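You operate a simulated robot arm through the tools that you are given. There is no shell and no other tool.

The job below is to be done with a simulated robot arm. You get a single attempt, and the scene is never put back.

TASK
Steer to the left mark, then the right mark, then centre and lock.
Fine: the yellow end marks of the steering knob; the red lock pin is pushed in at the end.

The check looks at the end state, three seconds after you hand in, the way a careful person would. Anything else that was tipped, shoved, dropped, spilled or broken makes it a failure.

THE ROBOT
A 7-joint arm with a fingered hand, fixed in place. Base frame: the origin is on the floor under the middle of its stand, x ahead of it, y to its left, z up. Units: cm, degrees, N and s.
It reaches about 108.5 cm from its shoulder. Its first joint turns from -166.0 to 166.0 degrees. Payload 3.7 kg.
The TCP is the grasp point between the finger pads, 2.5 cm short of the fingertips. In the tool frame z runs along the fingers and y along their closing line. The gripper opens to 8.8 cm; its body begins 2.9 cm behind the TCP. The gripper is a hand of 5 fingers: y runs from the thumb to the fingers, the wrist lies at [-1.3, -10.6, -17.4] in the tool frame.
Orientation is told as [roll, pitch, yaw] about the base's x, y, z axes, in that order, counted from this pose: with the fingers straight down and the wrist toward the robot, the tool's x, y and z point along [0, 1, 0], [1, 0, 0] and [0, 0, -1] of the base frame.

THE INTERFACE
- The arm moves only by the tool nudge_tool. Its argument "deltas" is a list that holds one entry, the list of rows, each a list of 6 numbers: the shift along the tool's x, y, z in cm, then the turn, a rotation vector about the tool's x, y, z in degrees. In form: [[[tx, ty, tz, wx, wy, wz], ...]]. A call has 1 to 20 rows; each row is the pose to reach, as a shift and turn from the pose commanded when the call began, along the tool's axes at that moment. Each row takes 0.2 s and may step no farther than 5 cm and 8.6 degrees from the row before; otherwise, the whole call is refused. A pose out of reach is approached as far as the arm can. The call stops where the force on the tool passes 40 N (or 10 N more than at its start, if that is more) or the arm is blocked; 0.2 s more then pass. In this call time passes only in rows, and 0.2 s behind the last. It gives the time, the measured TCP pose, the force on the tool (base axes), the opening and the grip force at its end, in the units of the frame above (readings bear some noise), with the torque about the TCP (base axes, N m) and any sound that the robot's microphone picked up, and new pictures: "pictures" is both (left out), scene, wrist or none.
- Cameras (640 x 400 px; columns grow to the right, rows downward): "scene" is fixed at [39.85, 50.08, 146.49]; the picture's right is [-0.91, -0.42, 0.00], its down [-0.27, 0.59, -0.76] and it looks along [0.32, -0.69, -0.65] (base axes); focal length 214 px, centre (320, 200). "wrist" rides on the gripper at [5.9, -7.9, -10.5] in the tool frame; the picture's right is [-0.73, 0.32, -0.61], its down [-0.62, -0.68, 0.38] and it looks along [-0.29, 0.66, 0.70] (tool axes); focal length 234 px, centre (320, 200). There is no depth. A picture from a camera that has moved, and an enlarged one, comes with that camera's place and axes in the base frame and with its lens.
- curl_fingers(index, middle, ring, little, thumb_bend, thumb_turn): sets how far each is bent, from 0 (flat) to 1 (curled in); at 0.3 the hand is open as for a grip, at 0.7 the pads meet at the TCP. One left out holds its place. A second passes; each finger stops where it meets its share of the squeeze, and holds until it gets a number again. It is the only way to open and close the hand. It gives what a move gives, with no picture; readings hold the bend of each and the force on index, middle, ring, little, thumb and palm. thumb_turn goes from beside the hand (0) to across from the fingers (1), as for a grip.
- close_up(camera, box): a new picture of the part [left, top, right, bottom] of that camera's present view, enlarged. It takes no simulated time.
- finish_job(): hands the job in; it is judged then, once.

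Places have to be worked out from the pictures, the camera data and where the tool is seen. Open the gripper and draw the arm clear of the work before you hand the job in, unless the task says otherwise.

The tools are called after ">>>" as a command line: name --argument value ..., lists and objects as JSON in quotes. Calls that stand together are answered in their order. nudge_tool: Moves the arm, as the interface text tells. Its arguments: {"type":"object","properties":{"deltas":{"type":"array"},"pictures":{"type":"string","enum":["both","scene","wrist","none"]}},"required":["deltas"]} The other tools are called the same way: curl_fingers (index, middle, ring, little, thumb_bend, thumb_turn) moves the fingers one by one; close_up (camera, box) takes an enlarged picture of a part of a camera's view; finish_job () hands the job in.

At the start:

```text
time: 0.0
tool_pos: [41.57, 30.89, 127.99]
orientation: [0.0, 0.0, 0.0]
contact_force: [0.4, 0.3, 0.2]
torque: [0.0, 0.0, -0.01]
opening: 8.76
gripper_force: 0.0
shape: jaw
bend: [0.3, 0.3, 0.3, 0.3, 0.3, 0.98]
finger forces: [0.0, 0.0, 0.0, 0.0, 0.1, 0.1]
```

scene: 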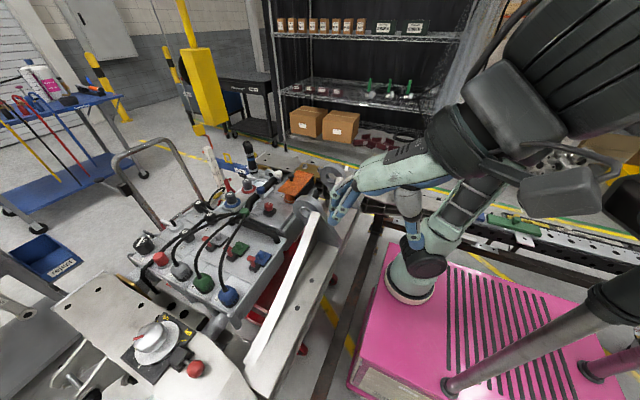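
wrist: 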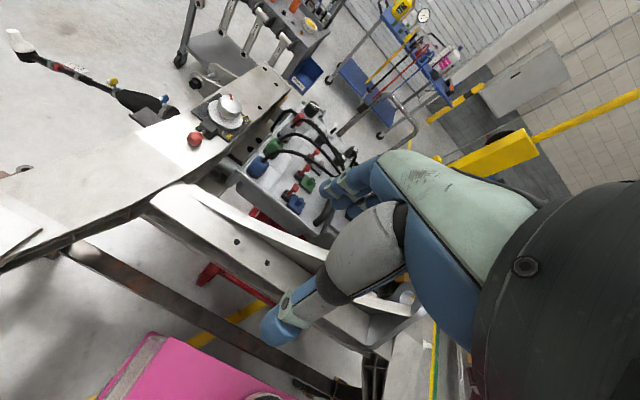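

The pictures show a white knob on a dark plate with a yellow mark near scene pixel (155, 340), and a red ball at about (195, 368). I'll enlarge both views to read them.

>>> close_up --camera "scene" --box '[90, 290, 250, 390]'

>>> close_up --camera "wrist" --box '[160, 70, 288, 150]'

>>> close_up --camera "scene" --box '[0, 150, 400, 400]'

```text
4.00 times, centred on (170, 340) of scene
camera zoom: at [39.85, 50.08, 146.49], right [-0.91, -0.42, 0.0], down [-0.27, 0.59, -0.76], along [0.32, -0.69, -0.65], focal length 858 px, centre (920, -360)
```

zoom: 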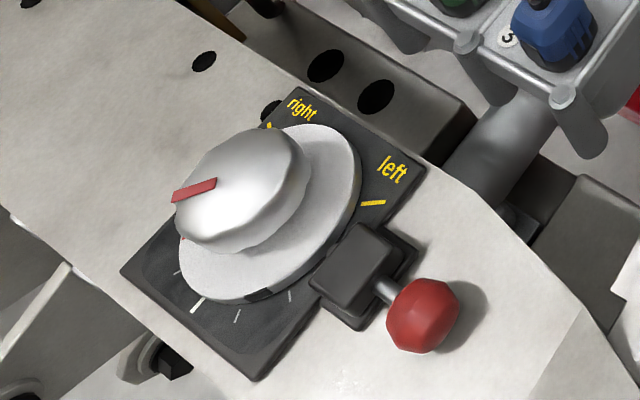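

```text
5.00 times, centred on (224, 110) of wrist
camera zoom: at [33.58, 36.77, 138.54], right [0.32, -0.73, 0.61], down [-0.68, -0.62, -0.38], along [0.66, -0.29, -0.7], focal length 1171 px, centre (800, 650)
```

zoom: 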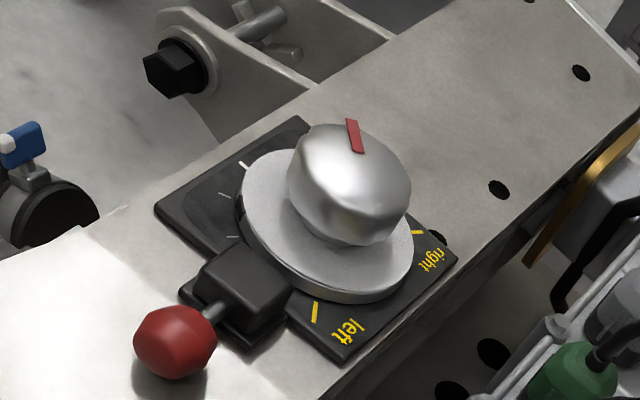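

```text
1.60 times, centred on (200, 275) of scene
camera zoom: at [39.85, 50.08, 146.49], right [-0.91, -0.42, 0.0], down [-0.27, 0.59, -0.76], along [0.32, -0.69, -0.65], focal length 343 px, centre (512, 80)
```

zoom: 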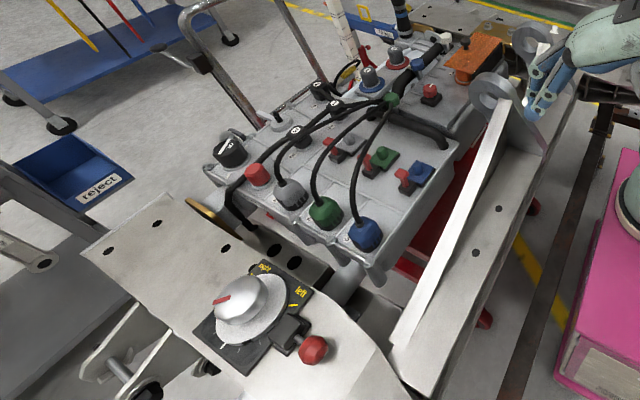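

The knob axis comes out near (81.6, 50.7), with its top at z≈93.7. The red pointer sits about 38° clockwise of the long white centre tick, which lies along +y. The yellow left and right marks are at about ±118°, and the red ball of the pin is near (69.5, 50.9, 88.5), pushing along +x. I'll first move horizontally at the present height until the hand is above the knob.

>>> nudge_tool --deltas '[[[1.65, 3.3, 0, 0, 0, 0], [3.3, 6.6, 0, 0, 0, 0], [4.95, 9.9, 0, 0, 0, 0], [6.6, 13.2, 0, 0, 0, 0], [8.25, 16.5, 0, 0, 0, 0], [9.9, 19.8, 0, 0, 0, 0], [11.55, 23.1, 0, 0, 0, 0], [13.2, 26.4, 0, 0, 0, 0], [14.85, 29.7, 0, 0, 0, 0], [16.5, 33, 0, 0, 0, 0], [18.15, 36.5, 0, 0, 0, 0], [19.8, 40, 0, 0, 0, 0]]]' --pictures "both"

```text
time: 2.6
tool_pos: [75.14, 45.89, 124.16]
orientation: [0.0, 0.0, -0.1]
contact_force: [0.7, -0.1, -0.4]
torque: [0.03, 0.01, -0.01]
opening: 8.79
gripper_force: 0.0
shape: jaw
bend: [0.3, 0.3, 0.3, 0.3, 0.3, 0.98]
finger forces: [0.1, 0.1, 0.1, 0.0, 0.0, 0.0]
out of reach, approached as far as the arm can: row 9, 10, 11, 12
camera wrist: at [67.25, 51.75, 134.58], right [0.32, -0.73, 0.61], down [-0.68, -0.62, -0.38], along [0.66, -0.29, -0.7], focal length 234 px, centre (320, 200)
```

scene: 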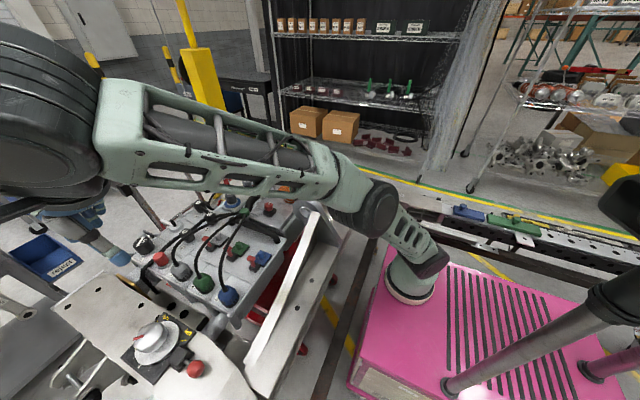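
wrist: 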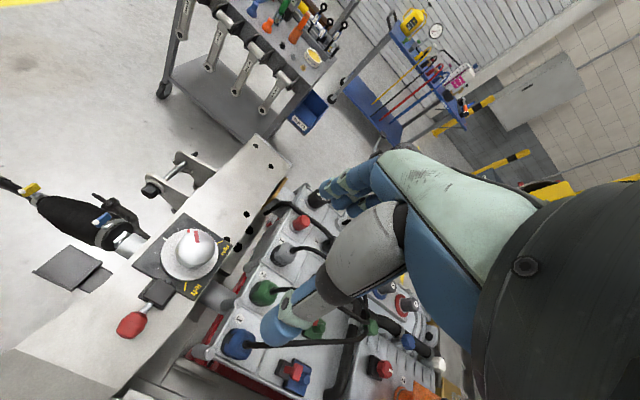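

The arm hit its reach limit at this height, stopping at (75.1, 45.9, 124.2), so going lower should give more room. I'll enlarge the knob in both views to refine its geometry before descending.

>>> close_up --camera "wrist" --box '[112, 200, 256, 290]'

>>> close_up --camera "scene" --box '[105, 305, 217, 375]'

>>> close_up --camera "wrist" --box '[112, 220, 176, 360]'

```text
4.44 times, centred on (184, 245) of wrist
camera zoom: at [67.25, 51.75, 134.58], right [0.32, -0.73, 0.61], down [-0.68, -0.62, -0.38], along [0.66, -0.29, -0.7], focal length 1041 px, centre (924, 0)
```

zoom: 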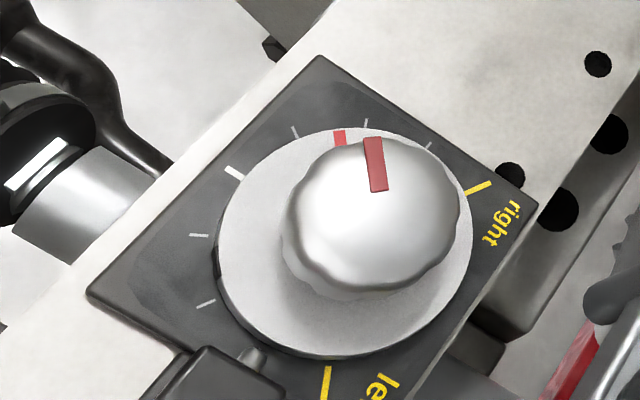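

```text
5.71 times, centred on (161, 340) of scene
camera zoom: at [39.85, 50.08, 146.49], right [-0.91, -0.42, 0.0], down [-0.27, 0.59, -0.76], along [0.32, -0.69, -0.65], focal length 1226 px, centre (1229, -600)
```

zoom: 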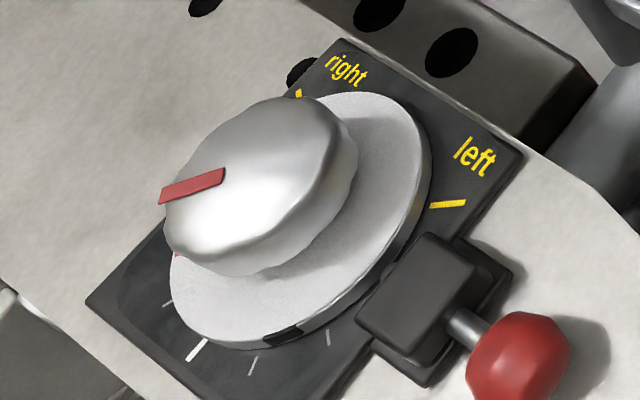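

```text
2.86 times, centred on (144, 290) of wrist
camera zoom: at [67.25, 51.75, 134.58], right [0.32, -0.73, 0.61], down [-0.68, -0.62, -0.38], along [0.66, -0.29, -0.7], focal length 669 px, centre (823, -57)
```

zoom: 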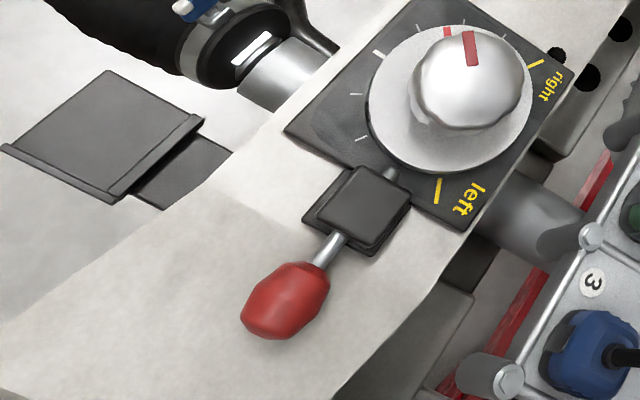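

Better-conditioned triangulation puts the knob axis near (80.0, 50.2) with its top at z≈94.8 and radius ≈3.3. The ticks sit every 30°, the yellow marks are at ±120°, and the pointer is about 45° clockwise of centre. The pin block top is at z≈91 and the ball at about (68.4, 50.6, 90.1). I'll descend 10 cm and check where the commanded pose really is.

>>> nudge_tool --deltas '[[[0, 0, 2, 0, 0, 0], [0, 0, 4, 0, 0, 0], [0, 0, 6, 0, 0, 0], [0, 0, 8, 0, 0, 0], [0, 0, 10, 0, 0, 0]]]' --pictures "wrist"

```text
time: 3.8
tool_pos: [75.22, 46.26, 113.95]
orientation: [0.0, 0.0, 0.0]
contact_force: [0.0, 0.4, -1.0]
torque: [0.01, -0.01, 0.0]
opening: 8.78
gripper_force: 0.0
shape: jaw
bend: [0.3, 0.3, 0.3, 0.3, 0.3, 0.98]
finger forces: [0.0, 0.0, 0.0, 0.0, 0.0, 0.0]
camera wrist: at [67.23, 51.87, 124.5], right [0.32, -0.73, 0.61], down [-0.68, -0.62, -0.38], along [0.66, -0.29, -0.7], focal length 234 px, centre (320, 200)
```

wrist: 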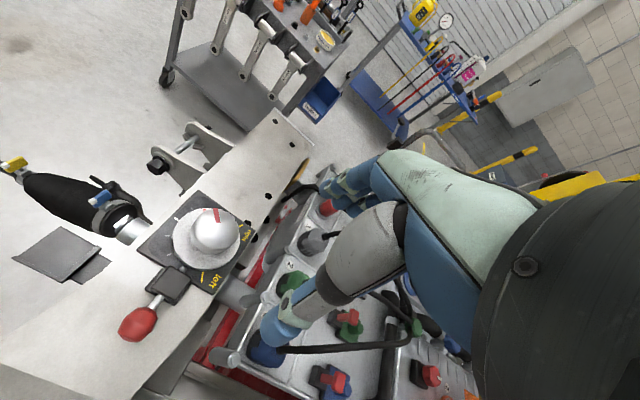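

The commanded pose is the clipped one, about (75.1, 46.0, 114). I'll move over the knob axis and down to z≈104, still well above it.

>>> nudge_tool --deltas '[[[1.1, 1.2, 2.5, 0, 0, 0], [2.2, 2.4, 5, 0, 0, 0], [3.2, 3.6, 7.5, 0, 0, 0], [4.25, 4.86, 10, 0, 0, 0]]]' --pictures "both"

```text
time: 4.8
tool_pos: [79.95, 50.16, 103.86]
orientation: [0.0, -0.1, 0.0]
contact_force: [0.1, 0.2, 0.0]
torque: [0.01, -0.01, -0.03]
opening: 8.79
gripper_force: 0.1
shape: jaw
bend: [0.3, 0.3, 0.3, 0.3, 0.3, 0.98]
finger forces: [0.0, 0.0, 0.0, 0.0, 0.0, 0.0]
camera wrist: at [72.0, 55.97, 114.47], right [0.32, -0.73, 0.61], down [-0.68, -0.62, -0.38], along [0.66, -0.29, -0.7], focal length 234 px, centre (320, 200)
```

scene: 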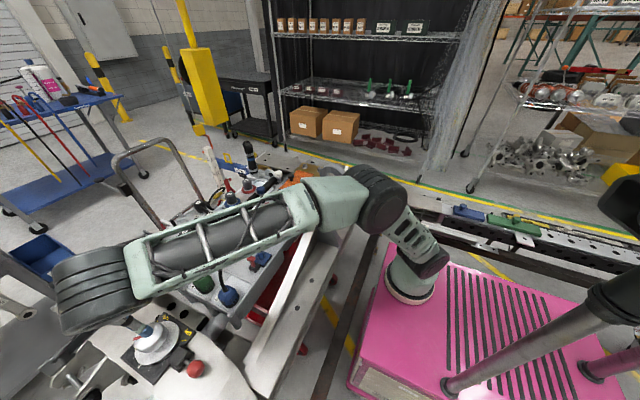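
wrist: 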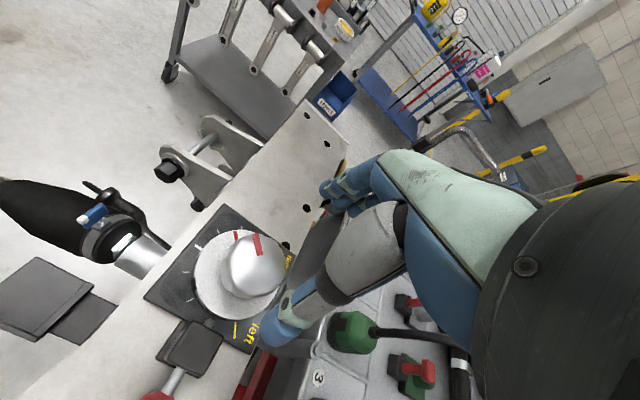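

The wrist view shows the knob roughly under the grasp point: the predicted axis pixel is about (261, 266). I'll enlarge it to refine the alignment and look at the hand.

>>> close_up --camera "wrist" --box '[136, 190, 296, 350]'

>>> close_up --camera "wrist" --box '[240, 140, 420, 360]'

>>> close_up --camera "scene" --box '[40, 230, 240, 390]'

```text
2.50 times, centred on (216, 270) of wrist
camera zoom: at [72.0, 55.97, 114.47], right [0.32, -0.73, 0.61], down [-0.68, -0.62, -0.38], along [0.66, -0.29, -0.7], focal length 585 px, centre (580, 25)
```

zoom: 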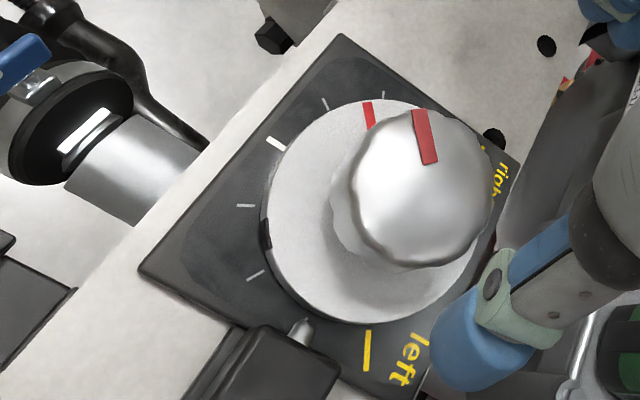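

```text
1.82 times, centred on (330, 250) of wrist
camera zoom: at [72.0, 55.97, 114.47], right [0.32, -0.73, 0.61], down [-0.68, -0.62, -0.38], along [0.66, -0.29, -0.7], focal length 426 px, centre (302, 109)
```

zoom: 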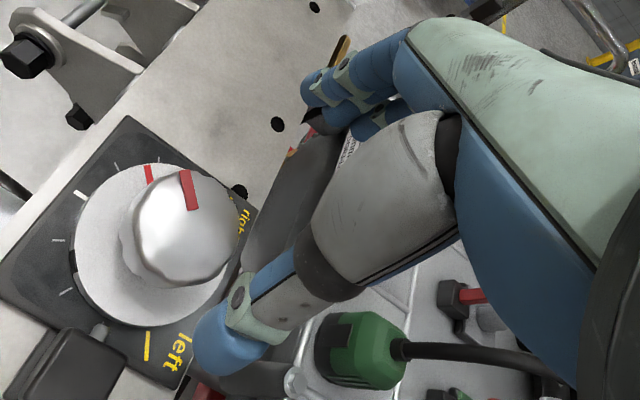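

```text
2.50 times, centred on (140, 310) of scene
camera zoom: at [39.85, 50.08, 146.49], right [-0.91, -0.42, 0.0], down [-0.27, 0.59, -0.76], along [0.32, -0.69, -0.65], focal length 536 px, centre (770, -75)
```

zoom: 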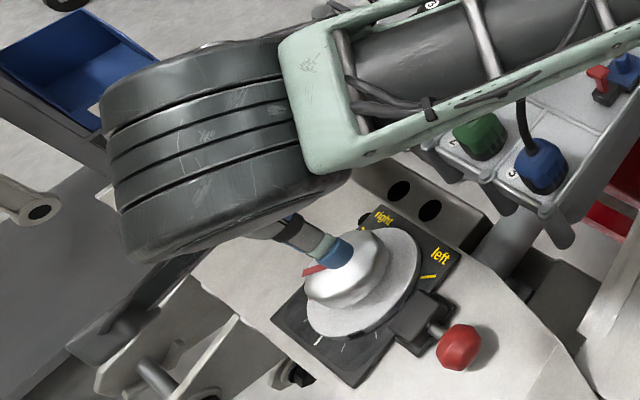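

From the ticks I get a knob axis of about (80.1, 50.2), with the TCP at about (79.9, 50.1, 104). I'll test the yaw range in the air, turning clockwise toward yaw −50° (positive about tool z) so the first counter-clockwise stroke can be long.

>>> nudge_tool --deltas '[[[0.05, 0.05, 0, 0, 0, 8.3], [0.1, 0.1, 0, 0, 0, 16.6], [0.1, 0.1, 0, 0, 0, 25], [0.1, 0.1, 0, 0, 0, 33.3], [0.1, 0.1, 0, 0, 0, 41.6], [0.1, 0.1, 0, 0, 0, 50]]]' --pictures "both"

```text
time: 6.2
tool_pos: [80.01, 50.04, 103.87]
orientation: [0.1, 0.1, -50.1]
contact_force: [-0.2, 0.7, 1.1]
torque: [0.02, 0.0, 0.03]
opening: 8.79
gripper_force: 0.0
shape: jaw
bend: [0.3, 0.3, 0.3, 0.3, 0.3, 0.98]
finger forces: [0.1, 0.0, 0.0, 0.0, 0.0, 0.1]
camera wrist: at [79.31, 59.77, 114.37], right [-0.35, -0.71, 0.61], down [-0.91, 0.12, -0.38], along [0.2, -0.69, -0.7], focal length 234 px, centre (320, 200)
```

scene: 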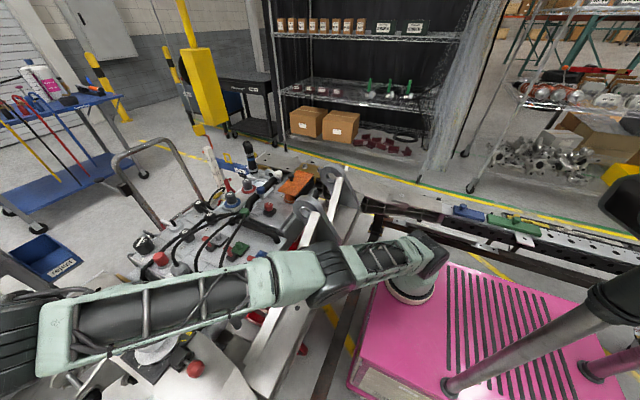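
wrist: 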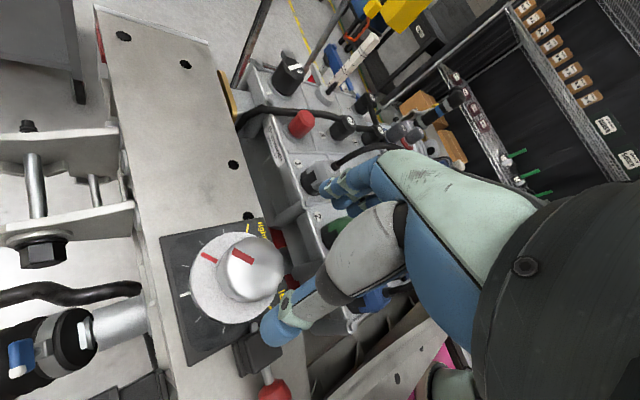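

Yaw −50° is reachable. I'll enlarge the wrist view to check the knob is centred between thumb and fingers before going down.

>>> close_up --camera "wrist" --box '[150, 160, 390, 400]'

```text
1.67 times, centred on (270, 280) of wrist
camera zoom: at [79.31, 59.77, 114.37], right [-0.35, -0.71, 0.61], down [-0.91, 0.12, -0.38], along [0.2, -0.69, -0.7], focal length 390 px, centre (403, 67)
```

zoom: 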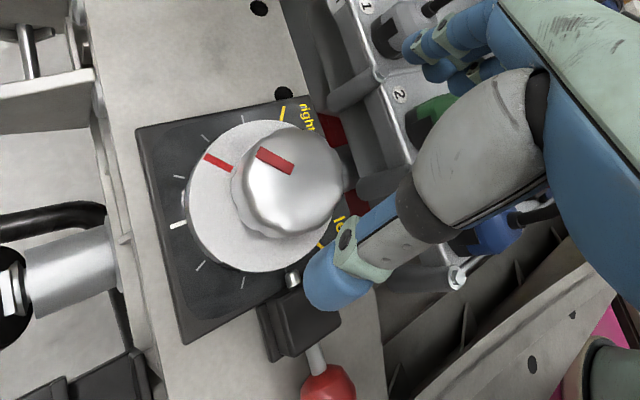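

The knob axis works out to about (80.0, 50.3), while the TCP is at about (79.9, 49.95). I'll correct by (+0.3, −0.2) in the tool frame and lower to z≈97.5, where the fingertips come level with the knob top.

>>> nudge_tool --deltas '[[[0.3, -0.2, 1.5, 0, 0, 0], [0.3, -0.2, 3, 0, 0, 0], [0.3, -0.2, 4.5, 0, 0, 0], [0.3, -0.2, 5.5, 0, 0, 0], [0.3, -0.2, 6.4, 0, 0, 0]]]' --pictures "both"

>>> close_up --camera "wrist" --box '[180, 160, 420, 400]'

```text
time: 7.4
tool_pos: [80.17, 50.48, 97.44]
orientation: [0.0, 0.0, -49.9]
contact_force: [-1.1, 0.0, 0.0]
torque: [-0.04, -0.01, 0.05]
opening: 8.79
gripper_force: 0.0
shape: jaw
bend: [0.3, 0.3, 0.3, 0.3, 0.3, 0.98]
finger forces: [0.0, 0.0, 0.0, 0.0, 0.0, 0.0]
camera wrist: at [79.53, 60.36, 108.08], right [-0.35, -0.71, 0.61], down [-0.92, 0.12, -0.38], along [0.2, -0.69, -0.7], focal length 234 px, centre (320, 200)
```

scene: 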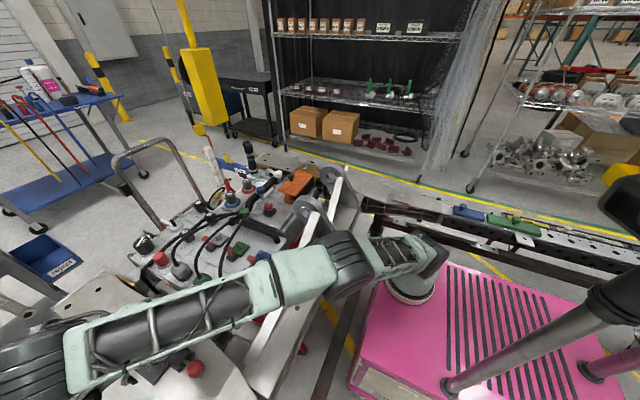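
wrist: 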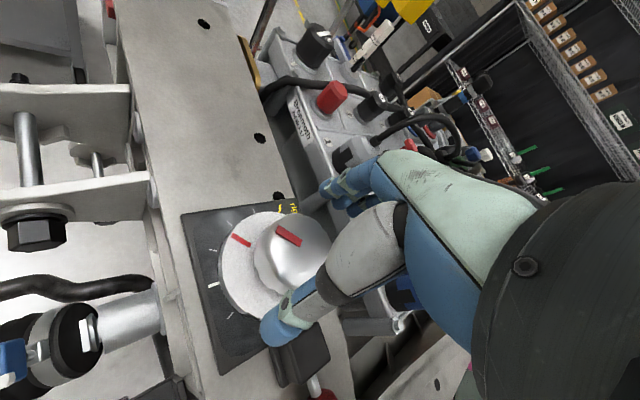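

```text
1.67 times, centred on (300, 280) of wrist
camera zoom: at [79.53, 60.36, 108.08], right [-0.35, -0.71, 0.61], down [-0.92, 0.12, -0.38], along [0.2, -0.69, -0.7], focal length 390 px, centre (353, 67)
```

zoom: 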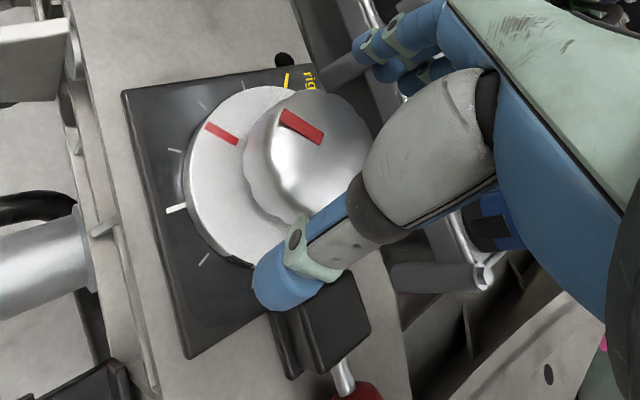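

The view confirms the knob is centred between thumb and fingers within about 0.3 cm. I'll lower slowly to z≈94.2, so the pads straddle the knob while the tips stay above the disc.

>>> nudge_tool --deltas '[[[-0.1, -0.1, 0.8, 0, 0, 0], [-0.1, -0.1, 1.6, 0, 0, 0], [-0.1, -0.1, 2.4, 0, 0, 0], [-0.1, -0.1, 3.2, 0, 0, 0]]]' --pictures "wrist"

>>> close_up --camera "wrist" --box '[180, 140, 420, 380]'

```text
time: 8.4
tool_pos: [80.08, 50.53, 94.35]
orientation: [0.0, 0.0, -50.1]
contact_force: [0.1, 0.3, 0.3]
torque: [0.03, 0.02, -0.01]
opening: 8.77
gripper_force: 0.0
shape: jaw
bend: [0.3, 0.3, 0.3, 0.3, 0.3, 0.98]
finger forces: [0.0, 0.1, 0.1, 0.0, 0.0, 0.0]
camera wrist: at [79.51, 60.34, 104.82], right [-0.35, -0.71, 0.61], down [-0.92, 0.12, -0.38], along [0.2, -0.69, -0.7], focal length 234 px, centre (320, 200)
```

wrist: 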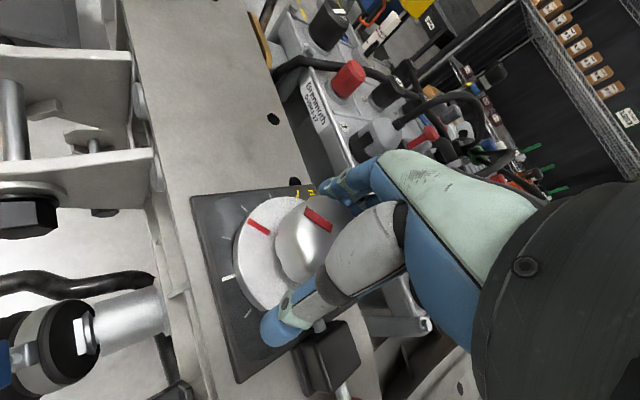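

```text
1.67 times, centred on (300, 260) of wrist
camera zoom: at [79.51, 60.34, 104.82], right [-0.35, -0.71, 0.61], down [-0.92, 0.12, -0.38], along [0.2, -0.69, -0.7], focal length 390 px, centre (353, 100)
```

zoom: 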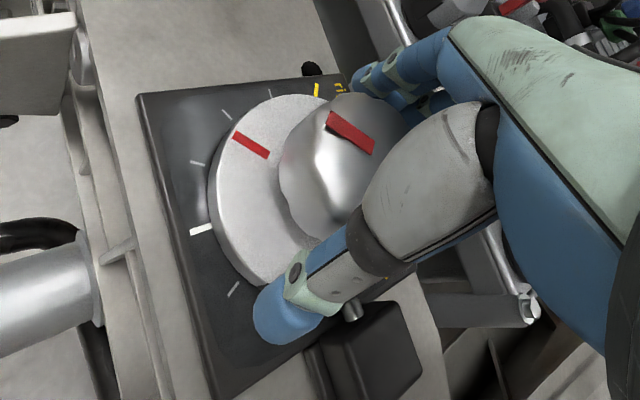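

There is no contact and the pads straddle the knob. I'll go 0.5 cm lower, to z≈93.8, before closing.

>>> nudge_tool --deltas '[[[0, 0, 0.25, 0, 0, 0], [0, 0, 0.5, 0, 0, 0]]]' --pictures "none"

>>> curl_fingers --index 0.5 --middle 0.5 --ring 0.5 --little 0.5 --thumb_bend 0.5

>>> close_up --camera "wrist" --box '[180, 140, 420, 380]'

```text
time: 9.0
tool_pos: [80.21, 50.54, 93.89]
orientation: [-0.1, 0.0, -50.0]
contact_force: [0.0, 0.0, 0.3]
torque: [0.01, 0.04, -0.03]
opening: 8.76
gripper_force: 0.0
shape: jaw
bend: [0.3, 0.3, 0.3, 0.3, 0.3, 0.98]
finger forces: [0.1, 0.0, 0.0, 0.0, 0.0, 0.0]
```

```text
time: 10.0
tool_pos: [80.09, 50.63, 93.82]
orientation: [0.0, -0.1, -50.0]
contact_force: [3.6, -2.2, 3.7]
torque: [-0.18, -0.13, -0.01]
opening: 5.3
gripper_force: 9.3
shape: fingers
bend: [0.44, 0.48, 0.5, 0.5, 0.47, 0.97]
finger forces: [8.1, 4.9, 0.0, 0.0, 6.1, 0.0]
```

```text
1.67 times, centred on (300, 260) of wrist
camera zoom: at [79.49, 60.36, 104.36], right [-0.35, -0.71, 0.61], down [-0.92, 0.12, -0.38], along [0.2, -0.69, -0.7], focal length 390 px, centre (353, 100)
```

zoom: 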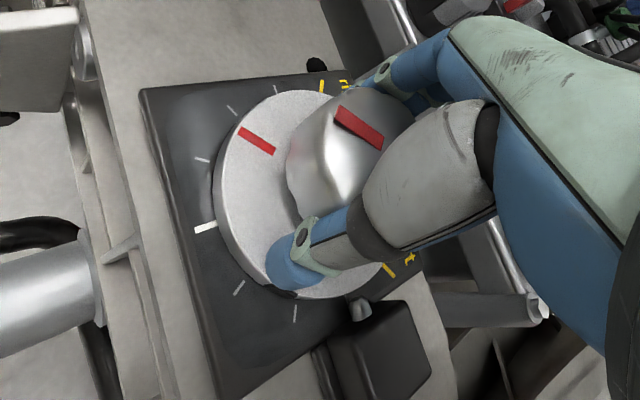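

Index, middle and thumb are in contact with the knob, while ring and little are still free. I'll tighten by commanding more bend so the ring and little fingers wrap round as well.

>>> curl_fingers --index 0.65 --middle 0.65 --ring 0.65 --little 0.65 --thumb_bend 0.65

>>> close_up --camera "wrist" --box '[180, 140, 420, 380]'

```text
time: 11.0
tool_pos: [80.1, 50.5, 93.82]
orientation: [0.1, 0.0, -50.1]
contact_force: [5.0, -8.5, 6.8]
torque: [-0.65, -0.43, 0.1]
opening: 4.72
gripper_force: 30.0
shape: fingers
bend: [0.45, 0.53, 0.59, 0.65, 0.52, 0.97]
finger forces: [15.7, 19.7, 3.9, 0.0, 20.4, 0.0]
```

```text
1.67 times, centred on (300, 260) of wrist
camera zoom: at [79.51, 60.31, 104.38], right [-0.35, -0.71, 0.61], down [-0.92, 0.12, -0.38], along [0.2, -0.69, -0.7], focal length 390 px, centre (353, 100)
```

zoom: 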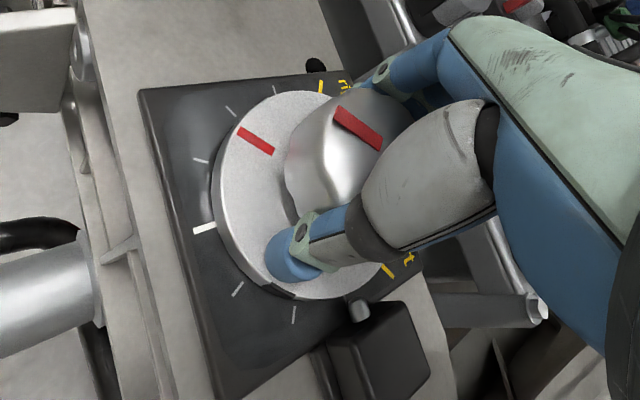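

The grip is firm at 30 N across index, middle and thumb. I'll start turning counter-clockwise (negative about tool z), 32° first, and watch the pointer.

>>> nudge_tool --deltas '[[[0, 0.1, 0, 0, 0, -4], [0, 0.15, 0, 0, 0, -8], [0, 0.15, 0, 0, 0, -14], [0, 0.15, 0, 0, 0, -20], [0, 0.15, 0, 0, 0, -26], [0, 0.15, 0, 0, 0, -32]]]' --pictures "both"

>>> close_up --camera "wrist" --box '[180, 140, 420, 380]'

```text
time: 12.4
tool_pos: [80.15, 50.41, 93.73]
orientation: [0.2, 0.1, -17.9]
contact_force: [1.9, -0.4, 8.0]
torque: [-0.41, -0.62, -0.12]
opening: 4.72
gripper_force: 29.1
shape: fingers
bend: [0.46, 0.54, 0.61, 0.65, 0.52, 0.94]
finger forces: [13.1, 18.7, 3.2, 0.1, 23.1, 0.0]
camera wrist: at [74.35, 58.41, 104.36], right [0.08, -0.79, 0.61], down [-0.84, -0.38, -0.38], along [0.54, -0.48, -0.7], focal length 234 px, centre (320, 200)
```

scene: 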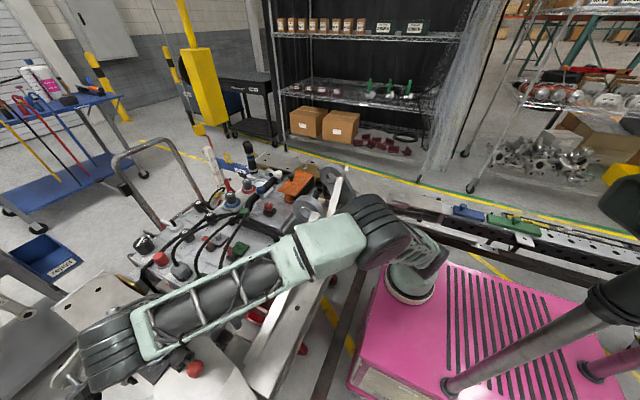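
wrist: 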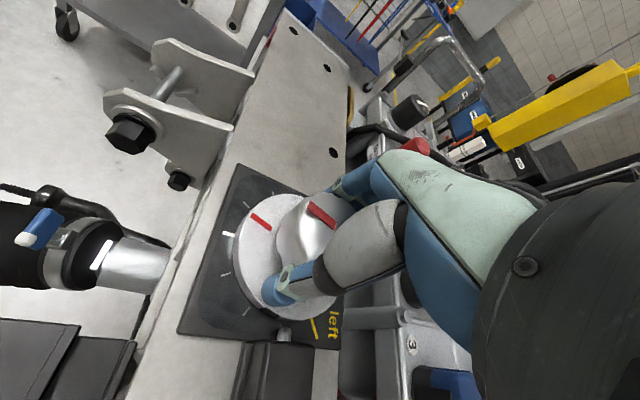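

```text
1.67 times, centred on (300, 260) of wrist
camera zoom: at [74.35, 58.41, 104.36], right [0.08, -0.79, 0.61], down [-0.84, -0.38, -0.38], along [0.54, -0.48, -0.7], focal length 390 px, centre (353, 100)
```

zoom: 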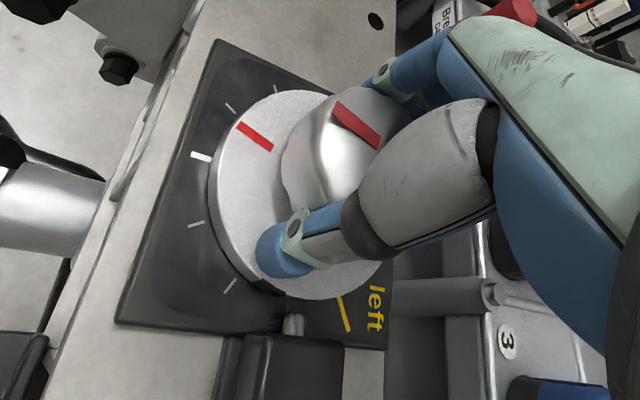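

The knob follows the hand; the pointer is now about 15° clockwise of centre, with little torque. I'll carry on counter-clockwise another 64°.

>>> nudge_tool --deltas '[[[0, 0, 0, 0, 0, -6], [0, 0, 0, 0, 0, -14], [0, 0, 0, 0, 0, -22], [0, 0, 0, 0, 0, -30], [0, 0, 0, 0, 0, -38], [0, 0, 0, 0, 0, -46], [0, 0, 0, 0, 0, -54], [0, 0, 0, 0, 0, -60], [0, 0, 0, 0, 0, -64]]]' --pictures "both"

>>> close_up --camera "wrist" --box '[180, 140, 420, 380]'

```text
time: 14.4
tool_pos: [80.1, 50.46, 93.75]
orientation: [0.1, -0.2, 46.1]
contact_force: [3.7, 7.2, 14.7]
torque: [0.41, -0.63, -0.13]
opening: 4.67
gripper_force: 30.6
shape: fingers
bend: [0.46, 0.54, 0.61, 0.65, 0.53, 0.94]
finger forces: [15.8, 20.0, 3.3, 0.0, 21.6, 0.1]
camera wrist: at [70.34, 48.83, 104.34], right [0.75, -0.27, 0.61], down [-0.02, -0.92, -0.38], along [0.67, 0.27, -0.69], focal length 234 px, centre (320, 200)
```

scene: 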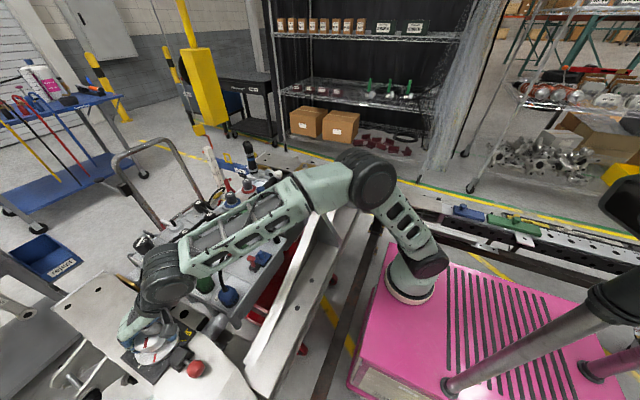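
wrist: 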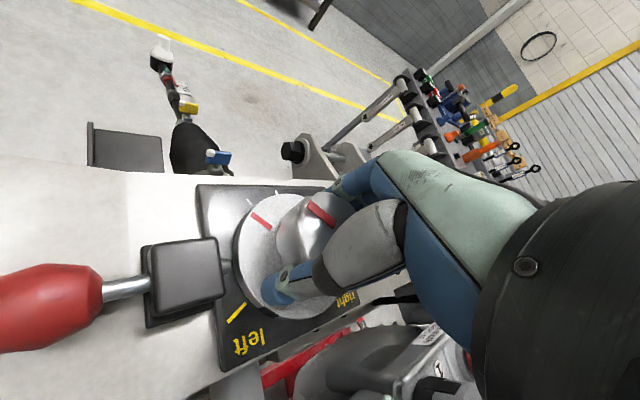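

```text
1.67 times, centred on (300, 260) of wrist
camera zoom: at [70.34, 48.83, 104.34], right [0.75, -0.27, 0.61], down [-0.02, -0.92, -0.38], along [0.67, 0.27, -0.69], focal length 390 px, centre (353, 100)
```

zoom: 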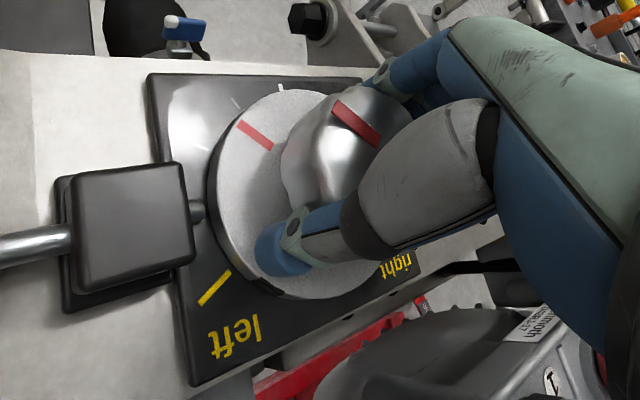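

The pointer is now near +49° and the thumb has cleared the pin. I'll continue counter-clockwise in smaller parts, 32° more, watching for reach limits.

>>> nudge_tool --deltas '[[[0, 0, -0.05, 0, 0, -8], [0, 0, -0.1, 0, 0, -16], [0, 0, -0.1, 0, 0, -24], [0, 0, -0.1, 0, 0, -32]]]' --pictures "none"

>>> close_up --camera "wrist" --box '[180, 140, 420, 380]'

>>> close_up --camera "scene" --box '[80, 230, 280, 390]'

```text
time: 15.4
tool_pos: [80.02, 50.54, 93.83]
orientation: [0.0, 0.1, 78.1]
contact_force: [-1.8, 8.2, 3.3]
torque: [0.5, -0.28, -0.12]
opening: 4.7
gripper_force: 27.7
shape: fingers
bend: [0.46, 0.55, 0.61, 0.65, 0.53, 0.93]
finger forces: [16.5, 15.2, 3.6, 0.0, 20.5, 0.0]
```

```text
1.67 times, centred on (300, 260) of wrist
camera zoom: at [72.69, 43.96, 104.4], right [0.78, 0.17, 0.61], down [0.47, -0.8, -0.38], along [0.42, 0.58, -0.7], focal length 390 px, centre (353, 100)
```

zoom: 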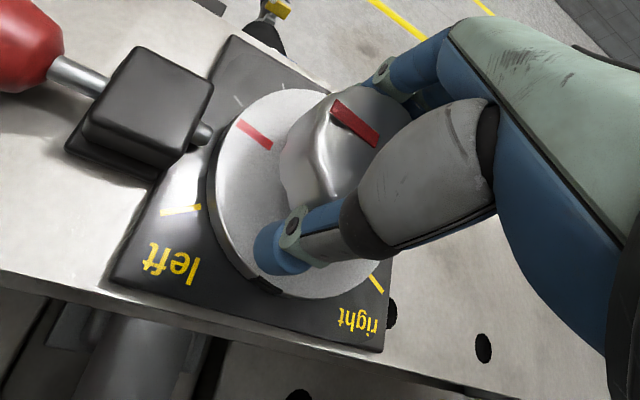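

```text
2.50 times, centred on (180, 310) of scene
camera zoom: at [39.85, 50.08, 146.49], right [-0.91, -0.42, 0.0], down [-0.27, 0.59, -0.76], along [0.32, -0.69, -0.65], focal length 536 px, centre (670, -75)
```

zoom: 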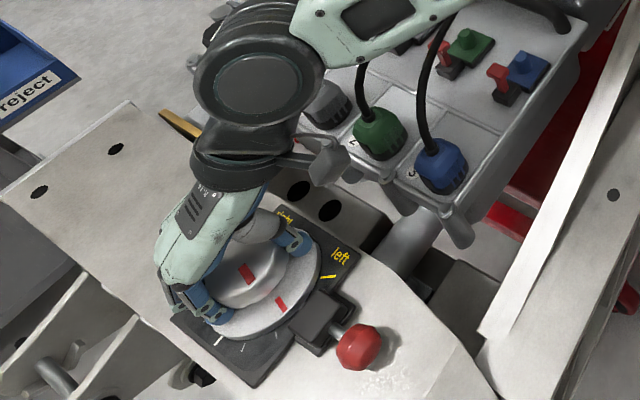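

The pointer is near +80°. Turning the hand much further would swing the wrist over the connectors, so I'll regrip: open the hand, rise, turn back to yaw ≈35° and grip again.

>>> curl_fingers --index 0.3 --middle 0.3 --ring 0.3 --little 0.3 --thumb_bend 0.3 --thumb_turn 0.98

>>> nudge_tool --deltas '[[[0, 0, -1, 0, 0, 0], [0, 0, -2.5, 0, 0, 0], [0, 0, -4.5, 0, 0, 0]]]' --pictures "both"

>>> close_up --camera "scene" --box '[80, 270, 240, 390]'

```text
time: 16.4
tool_pos: [80.11, 50.48, 93.9]
orientation: [0.0, -0.1, 78.0]
contact_force: [-0.4, -0.8, 0.6]
torque: [0.0, 0.0, -0.01]
opening: 8.46
gripper_force: 0.1
shape: fingers
bend: [0.3, 0.3, 0.3, 0.3, 0.3, 0.96]
finger forces: [0.0, 0.0, 0.0, 0.0, 0.0, 0.0]
```

```text
time: 17.2
tool_pos: [80.2, 50.55, 98.48]
orientation: [0.0, 0.1, 77.9]
contact_force: [0.6, 0.2, -0.2]
torque: [-0.01, -0.04, 0.02]
opening: 8.46
gripper_force: 0.1
shape: fingers
bend: [0.3, 0.3, 0.3, 0.3, 0.3, 0.96]
finger forces: [0.1, 0.0, 0.0, 0.0, 0.0, 0.1]
camera wrist: at [72.67, 43.98, 108.97], right [0.78, 0.16, 0.61], down [0.47, -0.8, -0.38], along [0.42, 0.58, -0.7], focal length 234 px, centre (320, 200)
```

scene: 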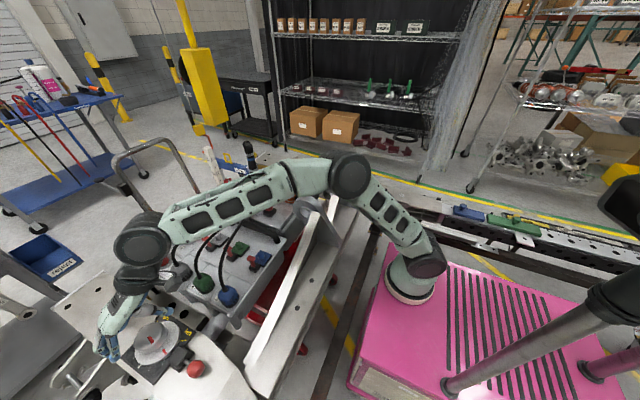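
wrist: 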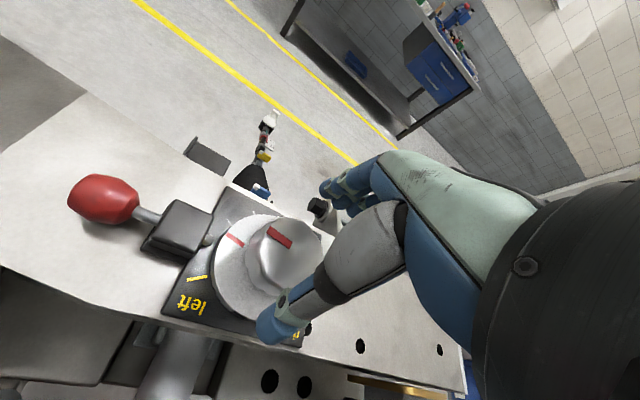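

```text
3.33 times, centred on (160, 330) of scene
camera zoom: at [39.85, 50.08, 146.49], right [-0.91, -0.42, 0.0], down [-0.27, 0.59, -0.76], along [0.32, -0.69, -0.65], focal length 715 px, centre (853, -233)
```

zoom: 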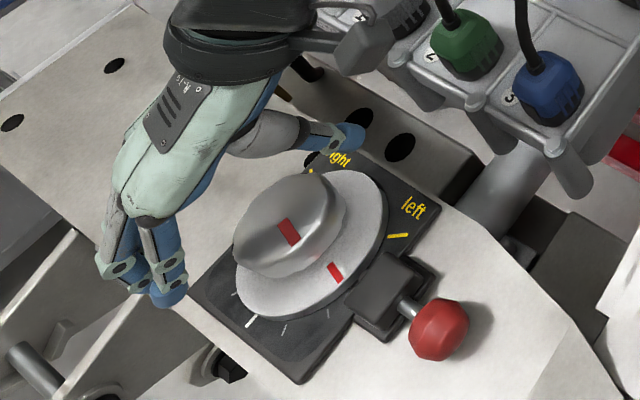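

The knob stayed put at about +80° after release. I'll turn the hand back to yaw ≈35° and lower onto the knob again.

>>> nudge_tool --deltas '[[[0, 0, 0, 0, 0, 7.2], [0, 0, 0, 0, 0, 14.4], [0, 0, 0, 0, 0, 21.6], [0, 0, 0, 0, 0, 28.8], [0, 0, 0, 0, 0, 36], [0, 0, 0, 0, 0, 43], [0, 0, 0, 0, 0, 43], [0, 0, 1.2, 0, 0, 43], [0, 0, 2.4, 0, 0, 43], [0, 0, 3.6, 0, 0, 43], [0, 0, 4.6, 0, 0, 43]]]' --pictures "wrist"

>>> close_up --camera "scene" --box '[80, 270, 240, 390]'

```text
time: 19.6
tool_pos: [80.1, 50.41, 93.68]
orientation: [0.0, 0.0, 34.9]
contact_force: [0.3, -0.3, 0.0]
torque: [0.01, 0.01, 0.01]
opening: 8.45
gripper_force: 0.1
shape: fingers
bend: [0.3, 0.3, 0.3, 0.3, 0.3, 0.96]
finger forces: [0.1, 0.0, 0.0, 0.0, 0.1, 0.0]
camera wrist: at [70.22, 50.69, 104.21], right [0.68, -0.41, 0.61], down [-0.2, -0.9, -0.38], along [0.7, 0.14, -0.7], focal length 234 px, centre (320, 200)
```

wrist: 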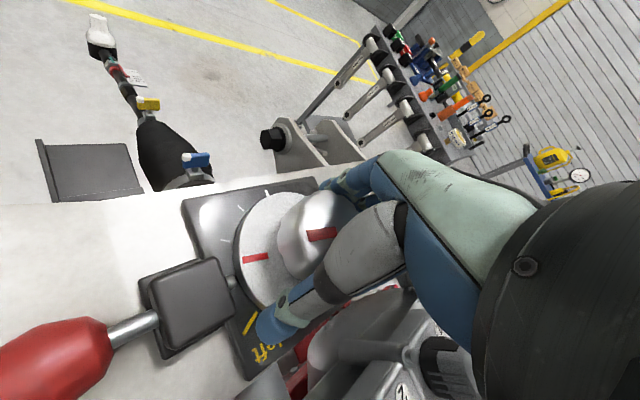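

```text
3.33 times, centred on (160, 330) of scene
camera zoom: at [39.85, 50.08, 146.49], right [-0.91, -0.42, 0.0], down [-0.27, 0.59, -0.76], along [0.32, -0.69, -0.65], focal length 715 px, centre (853, -233)
```

zoom: 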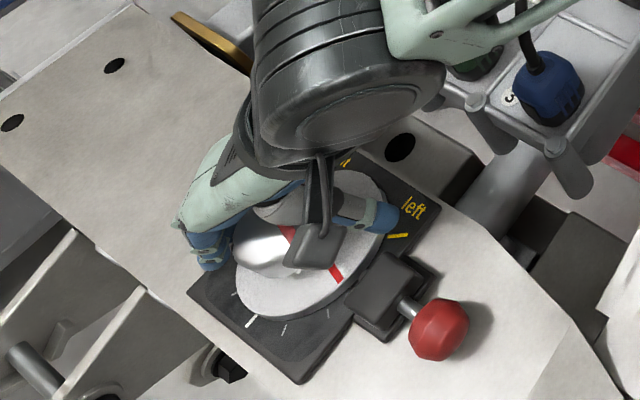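

No contact so far, and the hand straddles the knob at yaw 35° and z≈93.8. I'll close the fingers in two steps to grip it.

>>> curl_fingers --index 0.45 --middle 0.47 --ring 0.47 --little 0.47 --thumb_bend 0.47

>>> curl_fingers --index 0.65 --middle 0.65 --ring 0.65 --little 0.65 --thumb_bend 0.65

>>> close_up --camera "wrist" --box '[180, 140, 420, 380]'

```text
time: 20.6
tool_pos: [80.1, 50.5, 93.78]
orientation: [0.0, 0.0, 35.0]
contact_force: [0.7, 1.3, 1.7]
torque: [0.14, -0.2, 0.0]
opening: 5.8
gripper_force: 6.1
shape: fingers
bend: [0.43, 0.41, 0.47, 0.47, 0.44, 0.97]
finger forces: [3.1, 4.8, 0.0, 0.1, 5.8, 0.1]
```

```text
time: 21.6
tool_pos: [80.06, 50.39, 93.67]
orientation: [0.0, -0.1, 35.0]
contact_force: [0.5, 3.3, 2.4]
torque: [0.4, -0.66, 0.03]
opening: 4.72
gripper_force: 27.9
shape: fingers
bend: [0.46, 0.42, 0.61, 0.65, 0.53, 0.97]
finger forces: [17.2, 12.0, 2.4, 0.0, 24.7, 0.0]
```

```text
1.67 times, centred on (300, 260) of wrist
camera zoom: at [70.21, 50.71, 104.25], right [0.68, -0.41, 0.61], down [-0.2, -0.9, -0.38], along [0.7, 0.14, -0.7], focal length 390 px, centre (353, 100)
```

zoom: 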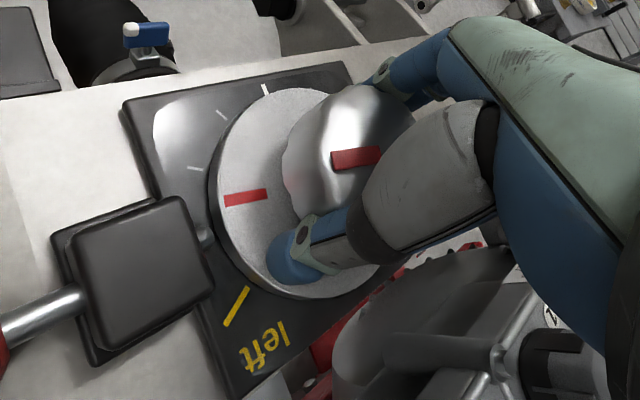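

Gripped at 28 N with the pointer near +78°. I'll turn counter-clockwise 38°, then check against the yellow left mark.

>>> nudge_tool --deltas '[[[0, 0, 0, 0, 0, -6], [0, 0, 0, 0, 0, -13], [0, 0, 0, 0, 0, -20], [0, 0, 0, 0, 0, -27], [0, 0, 0, 0, 0, -33], [0, 0, 0, 0, 0, -38]]]' --pictures "none"

>>> close_up --camera "wrist" --box '[180, 140, 420, 380]'

>>> close_up --camera "scene" --box '[80, 270, 240, 390]'

```text
time: 23.0
tool_pos: [80.05, 50.53, 93.69]
orientation: [0.0, -0.1, 73.1]
contact_force: [-1.4, 5.4, -2.7]
torque: [0.54, -0.23, -0.19]
opening: 4.71
gripper_force: 27.3
shape: fingers
bend: [0.45, 0.43, 0.61, 0.65, 0.54, 0.96]
finger forces: [18.1, 10.6, 2.6, 0.0, 22.9, 0.0]
```

```text
1.67 times, centred on (300, 260) of wrist
camera zoom: at [72.18, 44.6, 104.28], right [0.79, 0.1, 0.61], down [0.4, -0.83, -0.38], along [0.47, 0.54, -0.7], focal length 390 px, centre (353, 100)
```

zoom: 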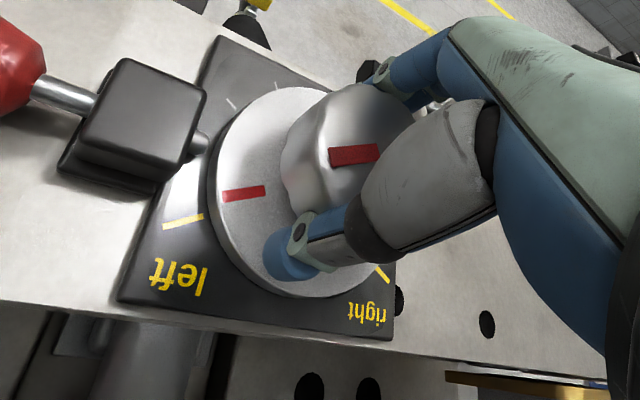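

```text
3.33 times, centred on (160, 330) of scene
camera zoom: at [39.85, 50.08, 146.49], right [-0.91, -0.42, 0.0], down [-0.27, 0.59, -0.76], along [0.32, -0.69, -0.65], focal length 715 px, centre (853, -233)
```

zoom: 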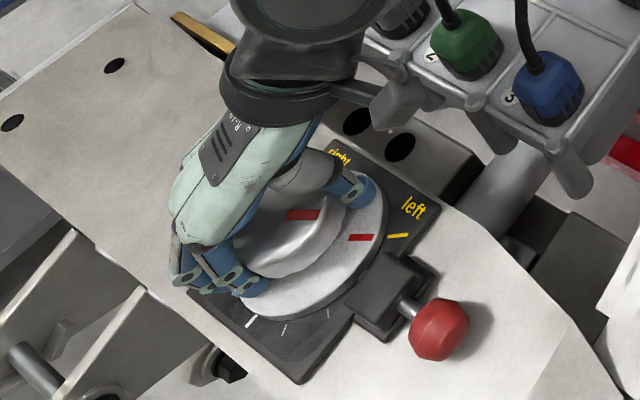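

The disc's red line is just short of the yellow left mark, by about 4 to 7°. I'll creep on counter-clockwise in small steps and watch the torque for an end stop.

>>> nudge_tool --deltas '[[[0, 0, 0, 0, 0, -1.5], [0, 0, 0, 0, 0, -3], [0, 0, 0, 0, 0, -4.5]]]' --pictures "none"

>>> close_up --camera "wrist" --box '[180, 140, 420, 380]'

>>> close_up --camera "scene" --box '[130, 300, 210, 360]'

```text
time: 23.8
tool_pos: [80.21, 50.44, 93.77]
orientation: [0.0, 0.0, 77.5]
contact_force: [-2.6, 9.5, -3.0]
torque: [0.56, -0.21, -0.14]
opening: 4.72
gripper_force: 26.7
shape: fingers
bend: [0.45, 0.43, 0.61, 0.65, 0.54, 0.96]
finger forces: [18.7, 10.7, 2.8, 0.0, 21.8, 0.0]
```

```text
1.67 times, centred on (300, 260) of wrist
camera zoom: at [72.65, 44.0, 104.29], right [0.78, 0.16, 0.61], down [0.46, -0.8, -0.38], along [0.42, 0.58, -0.7], focal length 390 px, centre (353, 100)
```

zoom: 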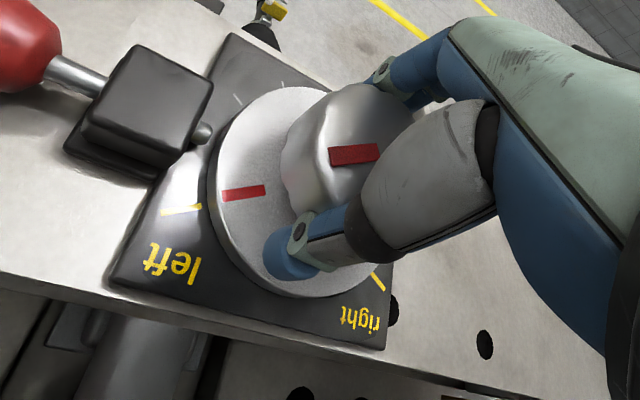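

```text
6.67 times, centred on (170, 330) of scene
camera zoom: at [39.85, 50.08, 146.49], right [-0.91, -0.42, 0.0], down [-0.27, 0.59, -0.76], along [0.32, -0.69, -0.65], focal length 1430 px, centre (1320, -667)
```

zoom: 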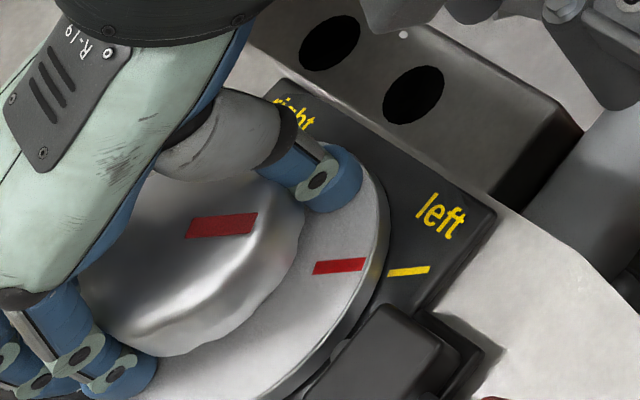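

In the scene view the disc's red line now lines up with the yellow left mark within 1 to 3°. I'll go 2° further to be sure of reaching it, then check again.

>>> nudge_tool --deltas '[[[0, 0, 0, 0, 0, -1], [0, 0, 0, 0, 0, -2], [0, 0, 0, 0, 0, -2]]]' --pictures "none"

>>> close_up --camera "wrist" --box '[230, 180, 350, 300]'

>>> close_up --camera "scene" --box '[130, 300, 210, 360]'

```text
time: 24.6
tool_pos: [80.18, 50.51, 93.63]
orientation: [0.1, 0.0, 79.5]
contact_force: [-2.9, 6.4, -5.5]
torque: [0.5, -0.2, -0.13]
opening: 4.7
gripper_force: 26.8
shape: fingers
bend: [0.45, 0.43, 0.61, 0.65, 0.54, 0.96]
finger forces: [18.1, 10.2, 2.8, 0.0, 22.2, 0.0]
```

```text
3.33 times, centred on (290, 240) of wrist
camera zoom: at [72.87, 43.75, 104.28], right [0.77, 0.18, 0.61], down [0.49, -0.78, -0.38], along [0.41, 0.59, -0.7], focal length 781 px, centre (420, 67)
```

zoom: 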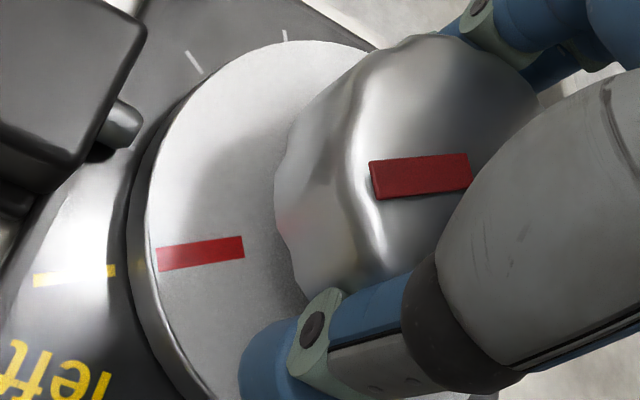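

```text
6.67 times, centred on (170, 330) of scene
camera zoom: at [39.85, 50.08, 146.49], right [-0.91, -0.42, 0.0], down [-0.27, 0.59, -0.76], along [0.32, -0.69, -0.65], focal length 1430 px, centre (1320, -667)
```

zoom: 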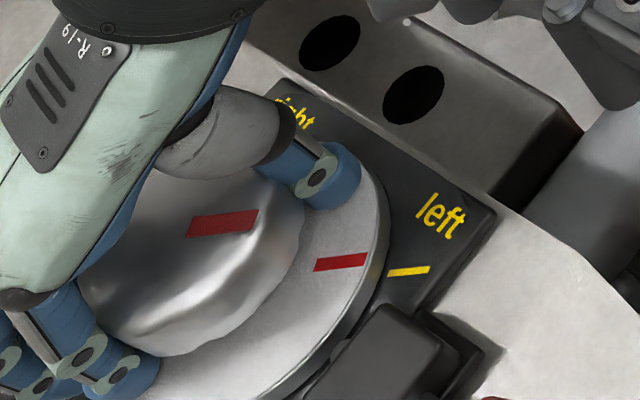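

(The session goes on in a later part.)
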